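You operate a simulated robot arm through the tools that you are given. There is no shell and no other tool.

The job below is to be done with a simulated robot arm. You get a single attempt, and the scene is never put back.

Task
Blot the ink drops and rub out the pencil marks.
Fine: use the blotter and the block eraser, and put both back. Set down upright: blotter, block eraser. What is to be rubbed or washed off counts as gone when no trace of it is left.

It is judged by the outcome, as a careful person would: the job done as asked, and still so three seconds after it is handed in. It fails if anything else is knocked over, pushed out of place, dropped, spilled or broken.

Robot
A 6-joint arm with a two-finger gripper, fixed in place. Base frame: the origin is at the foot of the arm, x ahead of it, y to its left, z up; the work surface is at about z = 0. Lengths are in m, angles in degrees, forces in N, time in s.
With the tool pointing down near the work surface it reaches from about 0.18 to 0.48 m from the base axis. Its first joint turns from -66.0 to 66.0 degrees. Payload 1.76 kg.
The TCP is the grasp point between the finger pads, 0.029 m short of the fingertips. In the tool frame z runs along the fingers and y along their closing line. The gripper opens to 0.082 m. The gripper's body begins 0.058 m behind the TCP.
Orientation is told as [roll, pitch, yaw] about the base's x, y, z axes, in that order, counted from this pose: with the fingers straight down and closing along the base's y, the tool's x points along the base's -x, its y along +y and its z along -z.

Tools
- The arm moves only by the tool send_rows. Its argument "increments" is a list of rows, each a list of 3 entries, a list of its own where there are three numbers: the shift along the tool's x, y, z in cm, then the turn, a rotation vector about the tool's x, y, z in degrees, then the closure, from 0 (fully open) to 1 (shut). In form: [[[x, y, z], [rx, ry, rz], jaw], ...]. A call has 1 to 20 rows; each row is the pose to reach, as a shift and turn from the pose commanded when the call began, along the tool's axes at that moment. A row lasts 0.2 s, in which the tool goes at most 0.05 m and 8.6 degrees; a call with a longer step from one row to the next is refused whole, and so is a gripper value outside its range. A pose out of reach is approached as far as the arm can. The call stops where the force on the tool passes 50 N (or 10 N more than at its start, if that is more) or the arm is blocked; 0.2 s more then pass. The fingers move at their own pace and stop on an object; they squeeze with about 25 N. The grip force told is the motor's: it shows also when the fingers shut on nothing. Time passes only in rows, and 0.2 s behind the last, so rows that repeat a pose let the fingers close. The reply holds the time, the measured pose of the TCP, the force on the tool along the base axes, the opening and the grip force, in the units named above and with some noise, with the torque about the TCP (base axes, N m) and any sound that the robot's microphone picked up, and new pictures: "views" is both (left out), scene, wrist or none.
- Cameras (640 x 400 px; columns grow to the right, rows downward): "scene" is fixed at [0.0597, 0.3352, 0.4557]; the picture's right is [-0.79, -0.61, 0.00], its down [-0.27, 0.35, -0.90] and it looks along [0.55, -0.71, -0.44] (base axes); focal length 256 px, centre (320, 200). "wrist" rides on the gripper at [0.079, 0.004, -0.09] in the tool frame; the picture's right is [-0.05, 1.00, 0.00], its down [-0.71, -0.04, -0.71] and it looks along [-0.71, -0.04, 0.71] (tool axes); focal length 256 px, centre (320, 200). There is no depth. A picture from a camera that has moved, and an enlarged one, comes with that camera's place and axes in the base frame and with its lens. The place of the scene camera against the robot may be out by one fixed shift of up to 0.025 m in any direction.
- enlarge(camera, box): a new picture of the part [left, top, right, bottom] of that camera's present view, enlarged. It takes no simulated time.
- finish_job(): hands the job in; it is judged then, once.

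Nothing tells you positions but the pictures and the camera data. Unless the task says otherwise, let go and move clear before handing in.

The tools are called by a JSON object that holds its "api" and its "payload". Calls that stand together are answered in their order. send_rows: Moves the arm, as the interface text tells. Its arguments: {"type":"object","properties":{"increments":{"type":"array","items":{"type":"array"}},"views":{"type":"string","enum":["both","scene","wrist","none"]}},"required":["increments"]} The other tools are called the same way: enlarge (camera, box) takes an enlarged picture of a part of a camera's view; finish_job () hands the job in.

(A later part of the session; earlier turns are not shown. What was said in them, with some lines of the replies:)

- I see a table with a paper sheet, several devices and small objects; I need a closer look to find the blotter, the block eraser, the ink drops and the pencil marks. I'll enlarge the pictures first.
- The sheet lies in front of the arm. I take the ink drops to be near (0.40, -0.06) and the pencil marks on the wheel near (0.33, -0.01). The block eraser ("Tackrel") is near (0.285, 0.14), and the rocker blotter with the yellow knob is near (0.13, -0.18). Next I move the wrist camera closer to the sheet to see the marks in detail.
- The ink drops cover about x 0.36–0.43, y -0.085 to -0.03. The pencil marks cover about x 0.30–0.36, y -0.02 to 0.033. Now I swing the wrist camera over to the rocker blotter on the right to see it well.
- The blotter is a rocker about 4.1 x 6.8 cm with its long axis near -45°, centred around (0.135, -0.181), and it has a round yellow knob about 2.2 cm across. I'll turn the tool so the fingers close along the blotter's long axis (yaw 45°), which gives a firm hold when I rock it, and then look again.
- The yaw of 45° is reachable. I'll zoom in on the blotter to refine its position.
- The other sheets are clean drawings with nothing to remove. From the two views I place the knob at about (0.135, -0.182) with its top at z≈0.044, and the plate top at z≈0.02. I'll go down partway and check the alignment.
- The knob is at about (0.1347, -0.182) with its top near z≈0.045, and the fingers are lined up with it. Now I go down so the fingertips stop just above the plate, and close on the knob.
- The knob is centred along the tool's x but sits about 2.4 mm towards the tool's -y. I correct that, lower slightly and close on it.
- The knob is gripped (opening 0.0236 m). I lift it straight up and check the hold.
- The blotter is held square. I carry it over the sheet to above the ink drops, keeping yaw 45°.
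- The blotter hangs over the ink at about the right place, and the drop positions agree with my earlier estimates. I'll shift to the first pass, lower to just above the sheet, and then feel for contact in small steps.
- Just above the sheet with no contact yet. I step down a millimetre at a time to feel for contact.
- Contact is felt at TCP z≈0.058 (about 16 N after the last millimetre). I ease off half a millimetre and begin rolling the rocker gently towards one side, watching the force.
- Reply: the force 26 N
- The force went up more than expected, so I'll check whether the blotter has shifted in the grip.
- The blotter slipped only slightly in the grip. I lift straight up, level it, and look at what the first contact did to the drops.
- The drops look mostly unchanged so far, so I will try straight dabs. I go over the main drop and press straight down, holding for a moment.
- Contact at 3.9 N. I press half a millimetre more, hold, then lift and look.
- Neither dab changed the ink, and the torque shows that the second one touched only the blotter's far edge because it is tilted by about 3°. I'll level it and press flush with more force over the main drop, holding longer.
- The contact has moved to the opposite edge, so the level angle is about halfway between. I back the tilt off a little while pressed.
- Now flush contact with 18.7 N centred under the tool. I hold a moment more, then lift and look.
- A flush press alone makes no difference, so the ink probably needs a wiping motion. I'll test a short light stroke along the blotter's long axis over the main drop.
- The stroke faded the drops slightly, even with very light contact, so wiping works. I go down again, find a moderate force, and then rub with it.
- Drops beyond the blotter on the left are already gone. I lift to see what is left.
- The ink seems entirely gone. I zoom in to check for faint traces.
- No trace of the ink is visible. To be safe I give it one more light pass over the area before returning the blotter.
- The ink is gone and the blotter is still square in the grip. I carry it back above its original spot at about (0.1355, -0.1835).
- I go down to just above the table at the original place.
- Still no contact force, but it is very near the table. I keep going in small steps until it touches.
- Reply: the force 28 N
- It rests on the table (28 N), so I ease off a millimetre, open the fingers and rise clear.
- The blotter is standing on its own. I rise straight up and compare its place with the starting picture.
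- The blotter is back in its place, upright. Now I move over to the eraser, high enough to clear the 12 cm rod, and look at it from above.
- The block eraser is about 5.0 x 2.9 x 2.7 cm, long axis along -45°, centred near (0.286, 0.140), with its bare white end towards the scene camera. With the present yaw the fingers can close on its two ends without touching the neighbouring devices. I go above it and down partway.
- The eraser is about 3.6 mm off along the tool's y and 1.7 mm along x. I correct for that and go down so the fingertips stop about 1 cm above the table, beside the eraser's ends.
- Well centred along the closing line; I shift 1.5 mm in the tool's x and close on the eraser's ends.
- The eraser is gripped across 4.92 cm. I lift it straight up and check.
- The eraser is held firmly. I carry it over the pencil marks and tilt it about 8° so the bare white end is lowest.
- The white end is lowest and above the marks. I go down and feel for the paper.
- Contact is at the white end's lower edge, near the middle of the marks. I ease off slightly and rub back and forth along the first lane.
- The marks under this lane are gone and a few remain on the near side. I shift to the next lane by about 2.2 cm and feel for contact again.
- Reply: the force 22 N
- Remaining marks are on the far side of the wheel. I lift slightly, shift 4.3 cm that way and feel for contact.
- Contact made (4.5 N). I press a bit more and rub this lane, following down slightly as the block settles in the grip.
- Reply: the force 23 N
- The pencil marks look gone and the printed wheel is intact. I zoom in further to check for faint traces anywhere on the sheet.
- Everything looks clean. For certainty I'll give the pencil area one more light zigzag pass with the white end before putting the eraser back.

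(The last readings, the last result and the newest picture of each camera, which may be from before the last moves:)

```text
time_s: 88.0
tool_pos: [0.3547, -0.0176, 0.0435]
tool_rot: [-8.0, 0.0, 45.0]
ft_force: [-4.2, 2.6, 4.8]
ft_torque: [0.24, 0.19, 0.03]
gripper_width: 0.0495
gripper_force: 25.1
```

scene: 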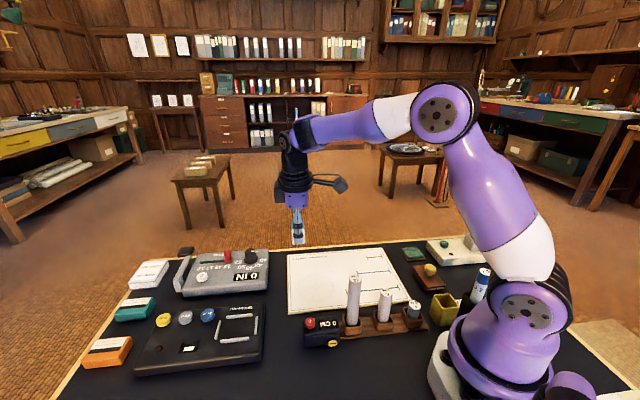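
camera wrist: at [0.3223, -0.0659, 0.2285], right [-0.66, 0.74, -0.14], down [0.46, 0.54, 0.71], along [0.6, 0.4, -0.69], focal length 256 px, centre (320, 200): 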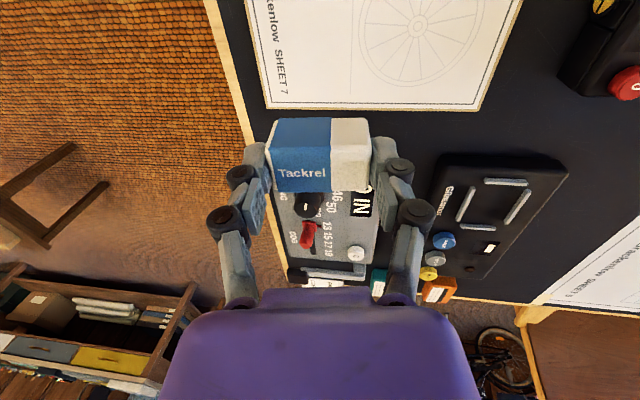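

{"api": "send_rows", "payload": {"increments": [[[0.28, 0.89, -0.115], [0, 0, 0], 1], [[0.55, 1.78, -0.24], [0, 0, 0], 1], [[0.83, 2.67, -0.365], [0, 0, 0], 1], [[1.1, 3.56, -0.49], [0, 0, 0], 1], [[1.1, 2.67, -0.36], [0, 0, 0], 1], [[1.1, 1.78, -0.23], [0, 0, 0], 1], [[1.1, 0.89, -0.1], [0, 0, 0], 1], [[1.1, 0, 0.02], [0, 0, 0], 1], [[1.38, 0.89, -0.1], [0, 0, 0], 1], [[1.65, 1.78, -0.22], [0, 0, 0], 1], [[1.93, 2.67, -0.345], [0, 0, 0], 1], [[2.2, 3.56, -0.47], [0, 0, 0], 1], [[2.2, 2.67, -0.34], [0, 0, 0], 1], [[2.2, 1.78, -0.21], [0, 0, 0], 1], [[2.2, 0.89, -0.08], [0, 0, 0], 1], [[2.2, 0, 0.04], [0, 0, 0], 1], [[2.2, -0.28, -2.0], [0, 0, 0], 1], [[2.2, -0.7, -5.0], [0, 0, 0], 1], [[2.2, -1.1, -8.0], [0, 0, 0], 1], [[2.2, -1.1, -8.0], [0, 0, 0], 1]]}}

{"api": "enlarge", "payload": {"camera": "scene", "box": [280, 245, 370, 315]}}

{"api": "enlarge", "payload": {"camera": "wrist", "box": [200, 40, 440, 240]}}

```text
time_s: 92.2
tool_pos: [0.3385, -0.0324, 0.1245]
tool_rot: [-8.0, -0.1, 45.0]
ft_force: [0.6, 0.1, -0.8]
ft_torque: [0.01, -0.02, 0.0]
gripper_width: 0.0494
gripper_force: 24.8
camera wrist: at [0.2712, -0.0754, 0.2116], right [-0.66, 0.74, -0.14], down [0.46, 0.54, 0.71], along [0.6, 0.4, -0.69], focal length 256 px, centre (320, 200)
```

scene: 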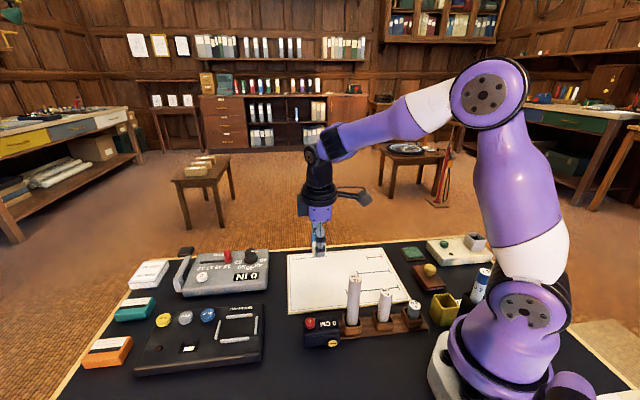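
wrist: 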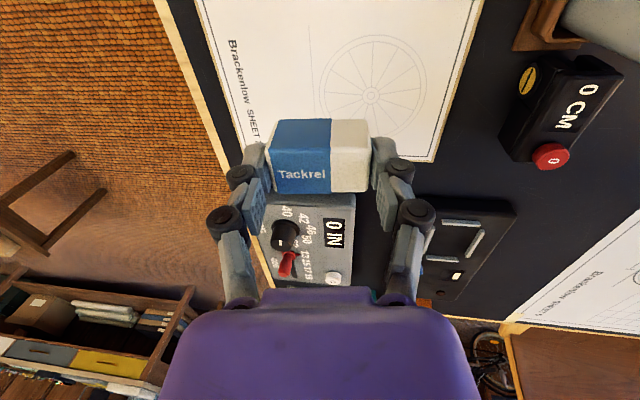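

```text
5.71 times, centred on (325, 280) of scene
camera zoom: at [0.0597, 0.3352, 0.4557], right [-0.79, -0.61, 0.0], down [-0.27, 0.35, -0.9], along [0.55, -0.71, -0.44], focal length 1460 px, centre (291, -257)
```

zoom: 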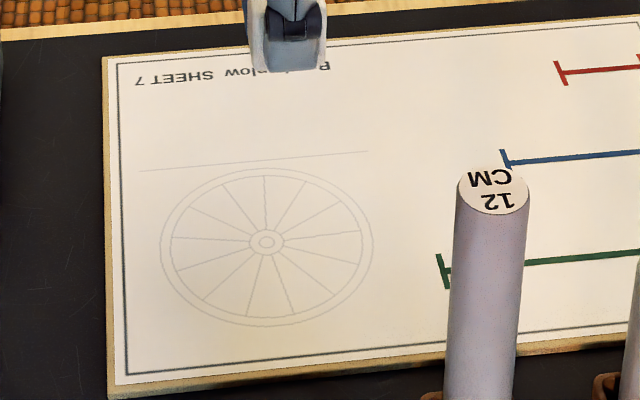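

```text
2.00 times, centred on (320, 140) of wrist
camera zoom: at [0.2712, -0.0754, 0.2116], right [-0.66, 0.74, -0.14], down [0.46, 0.54, 0.71], along [0.6, 0.4, -0.69], focal length 512 px, centre (320, 320)
```

zoom: 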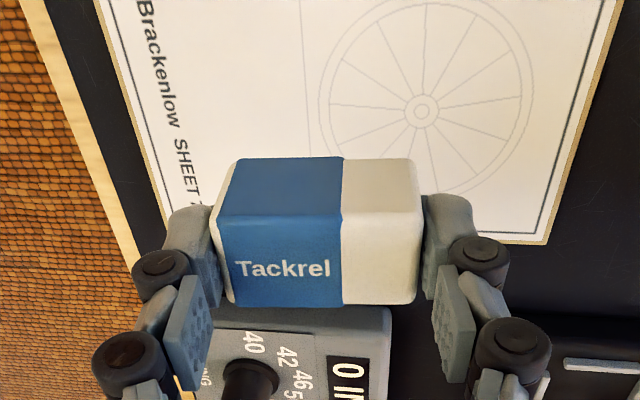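

The sheet is clean. Now I carry the eraser back above its original place at about (0.286, 0.140), reducing the tilt so that its bottom is level.

{"api": "send_rows", "payload": {"increments": [[[-1.2, 2.2, -0.4], [-0.8, 0, 0], 1], [[-2.4, 4.5, -0.7], [-1.6, 0, 0], 1], [[-3.6, 6.7, -1.0], [-2.4, 0, 0], 1], [[-4.8, 9.0, -1.3], [-3.2, 0, 0], 1], [[-6.1, 11.2, -1.6], [-4.0, 0, 0], 1], [[-7.3, 13.5, -1.9], [-4.7, 0, 0], 1], [[-8.48, 15.72, -2.21], [-5.3, 0, 0], 1], [[-8.48, 15.72, -2.21], [-5.3, 0, 0], 1]]}}

{"api": "enlarge", "payload": {"camera": "wrist", "box": [200, 40, 440, 240]}}

{"api": "enlarge", "payload": {"camera": "scene", "box": [230, 260, 350, 360]}}

```text
time_s: 94.0
tool_pos: [0.288, 0.1395, 0.1228]
tool_rot: [-2.6, 0.0, 44.9]
ft_force: [-0.1, -0.5, 0.5]
ft_torque: [0.02, -0.04, 0.02]
gripper_width: 0.0494
gripper_force: 25.0
camera wrist: at [0.225, 0.0909, 0.2125], right [-0.67, 0.74, -0.05], down [0.5, 0.5, 0.71], along [0.55, 0.45, -0.7], focal length 256 px, centre (320, 200)
```

scene: 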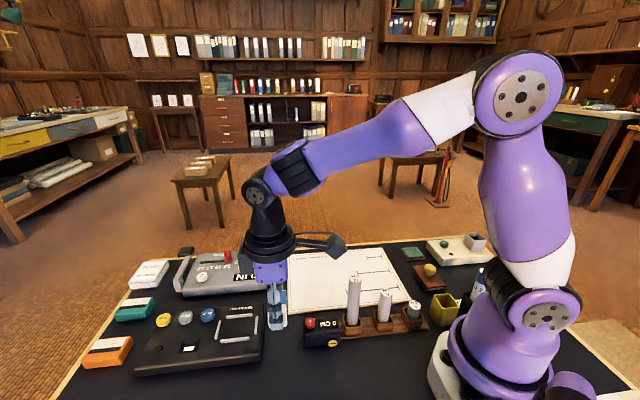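
wrist: 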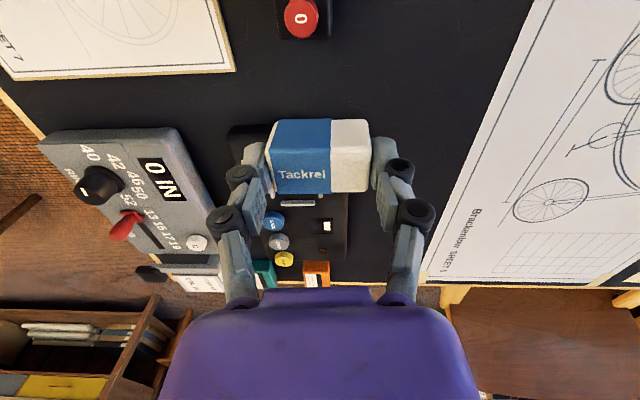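

```text
2.00 times, centred on (320, 140) of wrist
camera zoom: at [0.225, 0.0909, 0.2125], right [-0.67, 0.74, -0.05], down [0.5, 0.5, 0.71], along [0.55, 0.45, -0.7], focal length 512 px, centre (320, 320)
```

zoom: 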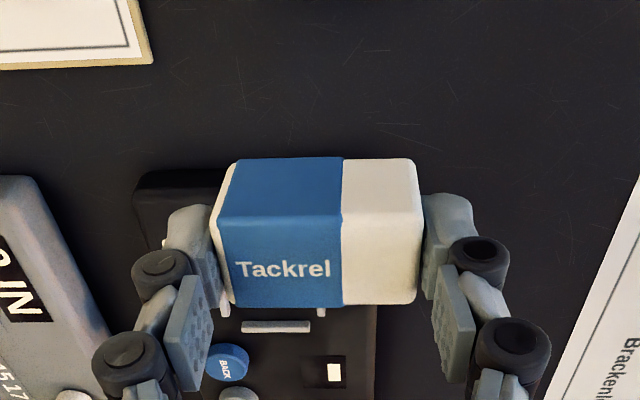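

```text
4.00 times, centred on (290, 310) of scene
camera zoom: at [0.0597, 0.3352, 0.4557], right [-0.79, -0.61, 0.0], down [-0.27, 0.35, -0.9], along [0.55, -0.71, -0.44], focal length 1022 px, centre (440, -240)
```

zoom: 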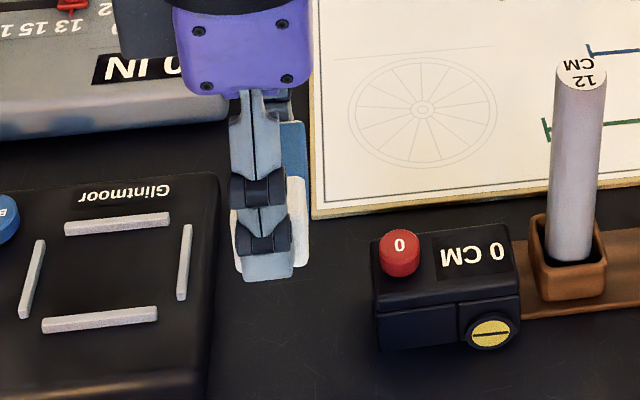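

Aligned with its home spot. I go down to just above the table.

{"api": "send_rows", "payload": {"increments": [[[0, 0.15, 2.5], [0, 0, 0], 1], [[0, 0.3, 5.0], [0, 0, 0], 1], [[0, 0.4, 7.0], [0, 0, 0], 1], [[0, 0.46, 8.0], [0, 0, 0], 1], [[0, 0.46, 8.2], [0, 0, 0], 1], [[0, 0.46, 8.2], [0, 0, 0], 1]]}}

{"api": "enlarge", "payload": {"camera": "scene", "box": [240, 290, 340, 373]}}

{"api": "enlarge", "payload": {"camera": "wrist", "box": [200, 40, 440, 240]}}

```text
time_s: 95.4
tool_pos: [0.2864, 0.1393, 0.0426]
tool_rot: [-2.6, 0.0, 45.0]
ft_force: [0.2, -0.3, -0.2]
ft_torque: [0.02, 0.01, 0.0]
gripper_width: 0.0494
gripper_force: 25.1
camera wrist: at [0.2247, 0.0912, 0.1308], right [-0.67, 0.74, -0.05], down [0.5, 0.5, 0.71], along [0.55, 0.45, -0.7], focal length 256 px, centre (320, 200)
```

scene: 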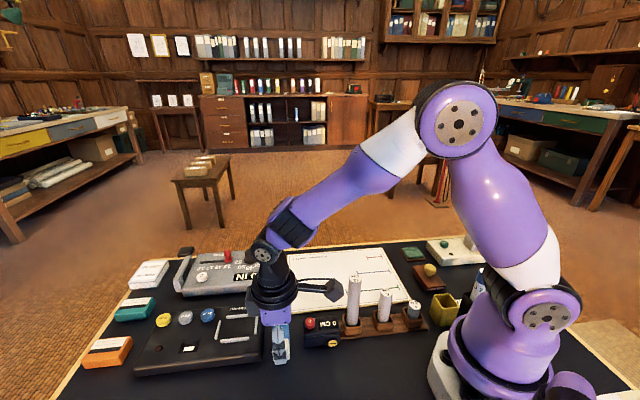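
wrist: 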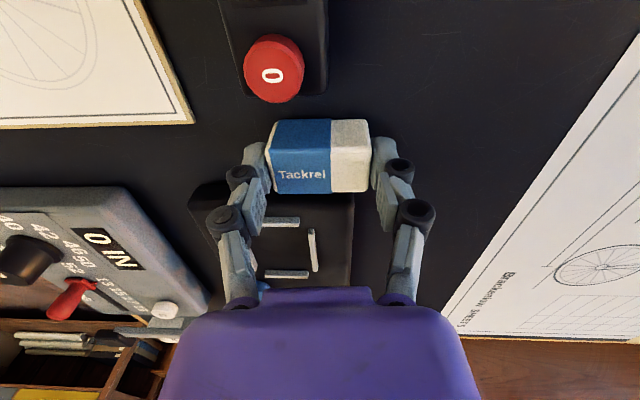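

```text
4.82 times, centred on (290, 332) of scene
camera zoom: at [0.0597, 0.3352, 0.4557], right [-0.79, -0.61, 0.0], down [-0.27, 0.35, -0.9], along [0.55, -0.71, -0.44], focal length 1231 px, centre (465, -434)
```

zoom: 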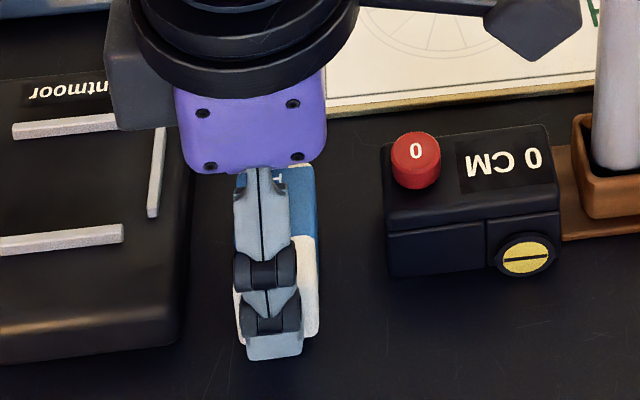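

```text
2.00 times, centred on (320, 140) of wrist
camera zoom: at [0.2247, 0.0912, 0.1308], right [-0.67, 0.74, -0.05], down [0.5, 0.5, 0.71], along [0.55, 0.45, -0.7], focal length 512 px, centre (320, 320)
```

zoom: 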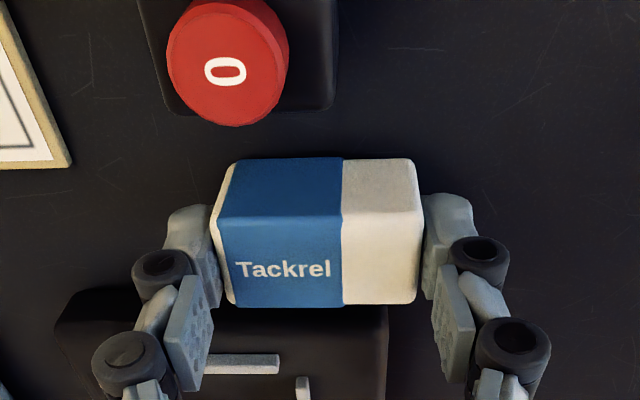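

Still a few millimetres above the table with good alignment. I go down in small steps until it touches.

{"api": "send_rows", "payload": {"increments": [[[0, 0, 0.1], [0, 0, 0], 1], [[0, 0, 0.2], [0, 0, 0], 1], [[0, 0, 0.25], [0, 0, 0], 1], [[0, 0, 0.25], [0, 0, 0], 1]], "views": "none"}}

{"api": "send_rows", "payload": {"increments": [[[0, 0, 0.1], [0, 0, 0], 1], [[0, 0, 0.1], [0, 0, 0], 1]], "views": "none"}}

```text
time_s: 96.4
tool_pos: [0.2872, 0.1396, 0.04]
tool_rot: [-2.5, -0.1, 45.0]
ft_force: [0.0, 0.4, 0.0]
ft_torque: [-0.04, 0.0, -0.01]
gripper_width: 0.0495
gripper_force: 24.7
```

```text
time_s: 97.0
tool_pos: [0.2874, 0.1398, 0.0388]
tool_rot: [-2.7, -0.1, 45.0]
ft_force: [0.2, -0.3, -1.2]
ft_torque: [0.0, 0.02, 0.02]
gripper_width: 0.0492
gripper_force: 24.6
```

{"api": "send_rows", "payload": {"increments": [[[0, 0, 0.1], [0, 0, 0], 1], [[0, 0, 0.1], [0, 0, 0], 1]], "views": "none"}}

{"api": "send_rows", "payload": {"increments": [[[0, 0, 0.1], [0, 0, 0], 1], [[0, 0, 0.1], [0, 0, 0], 1]], "views": "none"}}

```text
time_s: 97.6
tool_pos: [0.2871, 0.1389, 0.0363]
tool_rot: [-2.5, -0.1, 45.0]
ft_force: [0.3, -0.2, -1.1]
ft_torque: [0.02, -0.02, -0.02]
gripper_width: 0.0495
gripper_force: 25.3
```

```text
time_s: 98.2
tool_pos: [0.2865, 0.1387, 0.0362]
tool_rot: [-2.7, -0.1, 44.9]
ft_force: [-6.0, -3.1, 19.9]
ft_torque: [0.08, 0.4, 0.02]
gripper_width: 0.0494
gripper_force: 24.6
```

It has touched the table (20 N). I ease off slightly and open the fingers gently.

{"api": "send_rows", "payload": {"increments": [[[0, 0, -0.06], [0, 0, 0], 1], [[0, 0, -0.06], [0, 0, 0], 1], [[0, 0, -0.06], [0, 0, 0], 0.3], [[0, 0, -0.06], [0, 0, 0], 0.15], [[0, 0, -0.06], [0, 0, 0], 0], [[0, 0, -0.06], [0, 0, 0], 0]]}}

{"api": "enlarge", "payload": {"camera": "wrist", "box": [200, 40, 440, 240]}}

```text
time_s: 99.6
tool_pos: [0.2871, 0.1391, 0.037]
tool_rot: [-2.6, 0.0, 44.9]
ft_force: [0.1, -0.5, -0.2]
ft_torque: [0.01, 0.0, -0.01]
gripper_width: 0.082
gripper_force: 0.0
camera wrist: at [0.2245, 0.0907, 0.1258], right [-0.67, 0.74, -0.05], down [0.5, 0.5, 0.71], along [0.55, 0.45, -0.7], focal length 256 px, centre (320, 200)
```

scene: 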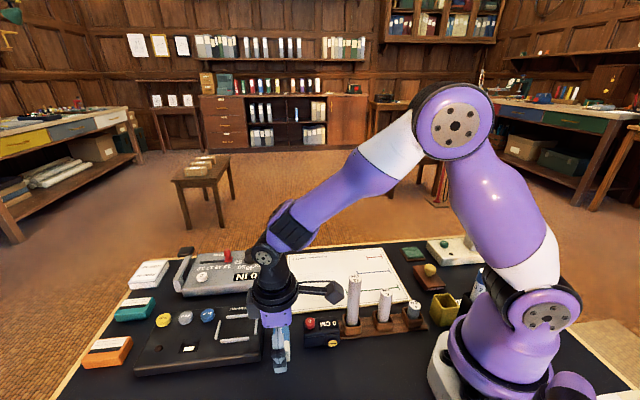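
wrist: 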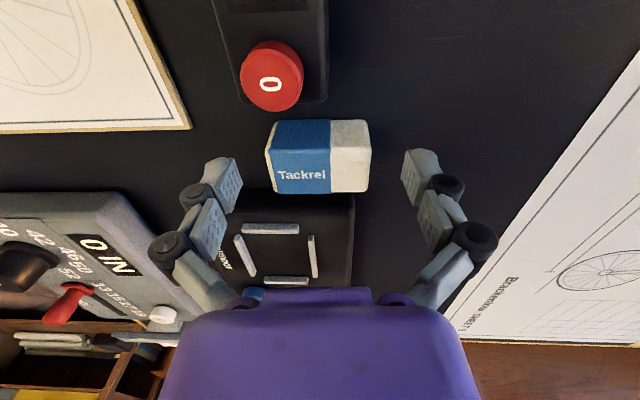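

```text
2.00 times, centred on (320, 140) of wrist
camera zoom: at [0.2245, 0.0907, 0.1258], right [-0.67, 0.74, -0.05], down [0.5, 0.5, 0.71], along [0.55, 0.45, -0.7], focal length 512 px, centre (320, 320)
```

zoom: 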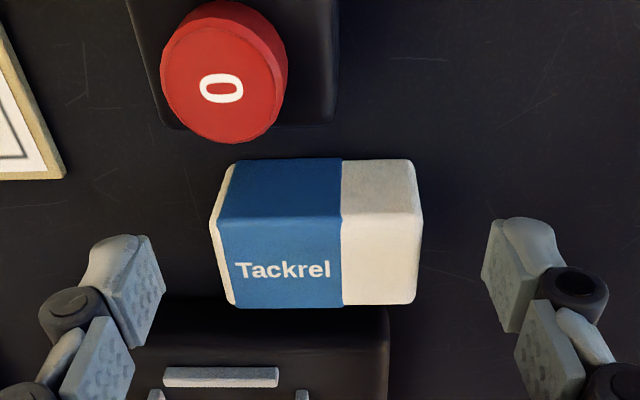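

The eraser stands free on the table. I rise straight up well clear of everything and check the whole scene.

{"api": "send_rows", "payload": {"increments": [[[0, -0.1, -2.5], [0, 0, 0], 0], [[0, -0.25, -6.0], [0, 0, 0], 0], [[0, -0.45, -10.0], [0, 0, 0], 0], [[0, -0.65, -14.0], [-1.3, 0, 0], 0], [[0, -0.9, -18.0], [-2.6, 0, 0], 0], [[2.0, -0.9, -21.0], [-2.6, 0, 0], 0], [[2.0, -0.9, -21.0], [-2.6, 0, 0], 0]]}}

{"api": "enlarge", "payload": {"camera": "scene", "box": [245, 300, 355, 378]}}

{"api": "enlarge", "payload": {"camera": "scene", "box": [270, 230, 450, 342]}}

{"api": "enlarge", "payload": {"camera": "scene", "box": [400, 240, 460, 300]}}

{"api": "enlarge", "payload": {"camera": "scene", "box": [80, 240, 300, 378]}}

```text
time_s: 101.2
tool_pos: [0.2724, 0.1266, 0.2488]
tool_rot: [-0.1, -0.1, 45.0]
ft_force: [0.5, 0.4, 0.1]
ft_torque: [-0.04, 0.0, 0.03]
gripper_width: 0.082
gripper_force: 0.1
camera wrist: at [0.2128, 0.0742, 0.3364], right [-0.67, 0.74, 0.0], down [0.52, 0.47, 0.71], along [0.53, 0.47, -0.71], focal length 256 px, centre (320, 200)
```

scene: 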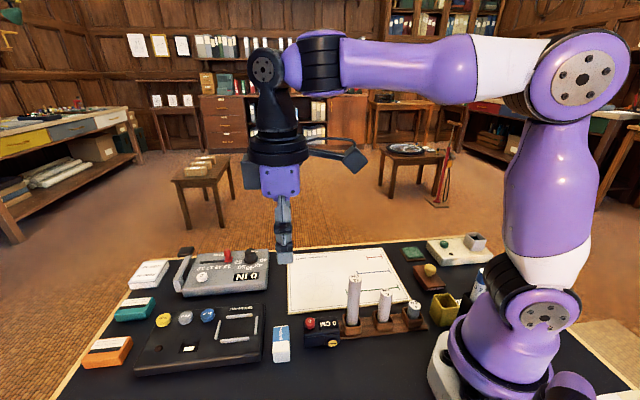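
wrist: 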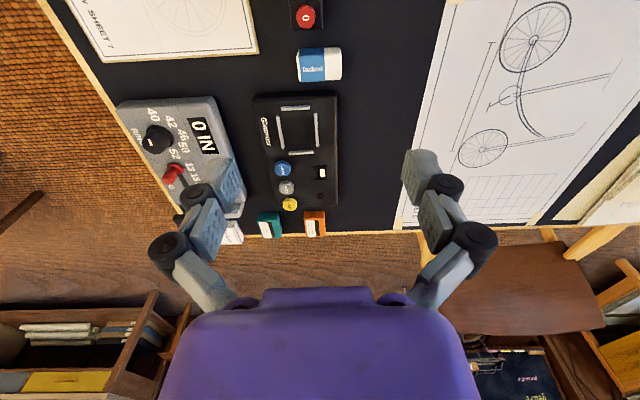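

```text
5.13 times, centred on (300, 339) of scene
camera zoom: at [0.0597, 0.3352, 0.4557], right [-0.79, -0.61, 0.0], down [-0.27, 0.35, -0.9], along [0.55, -0.71, -0.44], focal length 1310 px, centre (423, -513)
```

zoom: 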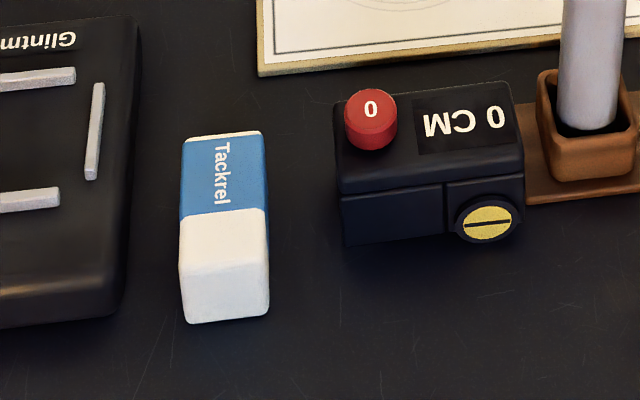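

```text
3.56 times, centred on (360, 286) of scene
camera zoom: at [0.0597, 0.3352, 0.4557], right [-0.79, -0.61, 0.0], down [-0.27, 0.35, -0.9], along [0.55, -0.71, -0.44], focal length 908 px, centre (178, -106)
```

zoom: 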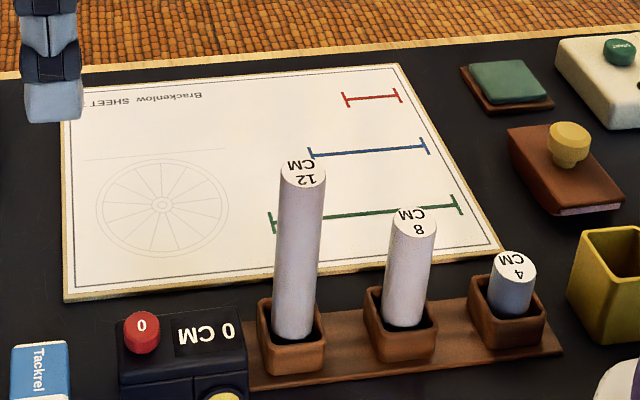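

```text
6.67 times, centred on (430, 270) of scene
camera zoom: at [0.0597, 0.3352, 0.4557], right [-0.79, -0.61, 0.0], down [-0.27, 0.35, -0.9], along [0.55, -0.71, -0.44], focal length 1703 px, centre (-413, -267)
```

zoom: 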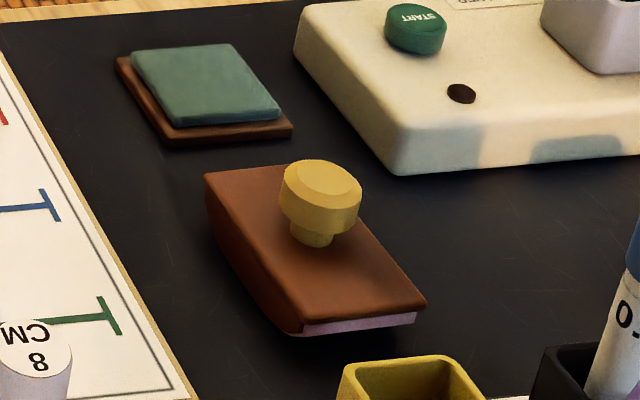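

```text
2.90 times, centred on (190, 309) of scene
camera zoom: at [0.0597, 0.3352, 0.4557], right [-0.79, -0.61, 0.0], down [-0.27, 0.35, -0.9], along [0.55, -0.71, -0.44], focal length 740 px, centre (697, -116)
```

zoom: 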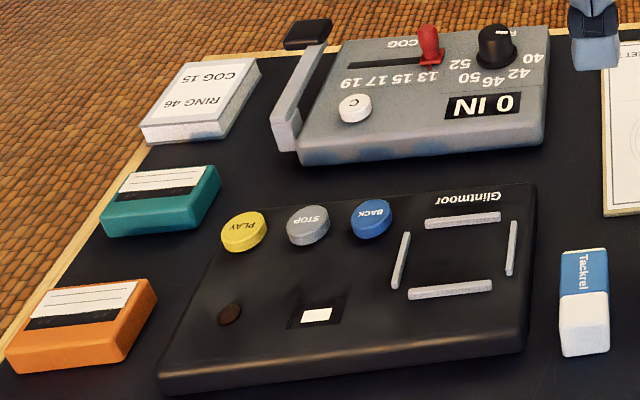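

The ink and pencil marks are gone with the printed drawing intact, and the blotter and eraser both stand upright within a millimetre or two of where they started. Nothing else has moved and the arm is clear, so I hand the job in.

{"api": "finish_job", "payload": {}}

```text
The job is handed in.
```

The ink drops are blotted and the pencil marks are rubbed out. Close-up views show no trace of either, and the printed wheel and lettering on the sheet are unchanged.

- **Ink:** pressing the rocker blotter straight down had no effect. It took light back-and-forth strokes with the blotter to clear the drops.
- **Pencil:** I used the bare white end of the block eraser, then went over the whole area a second time to be sure.
- **Put back:** the blotter and the block eraser are both upright, within a millimetre or two of where they started.

In the last pictures nothing else on the table had moved. I let go and raised the arm clear before handing in. The hand-in was accepted, but no verdict came back.
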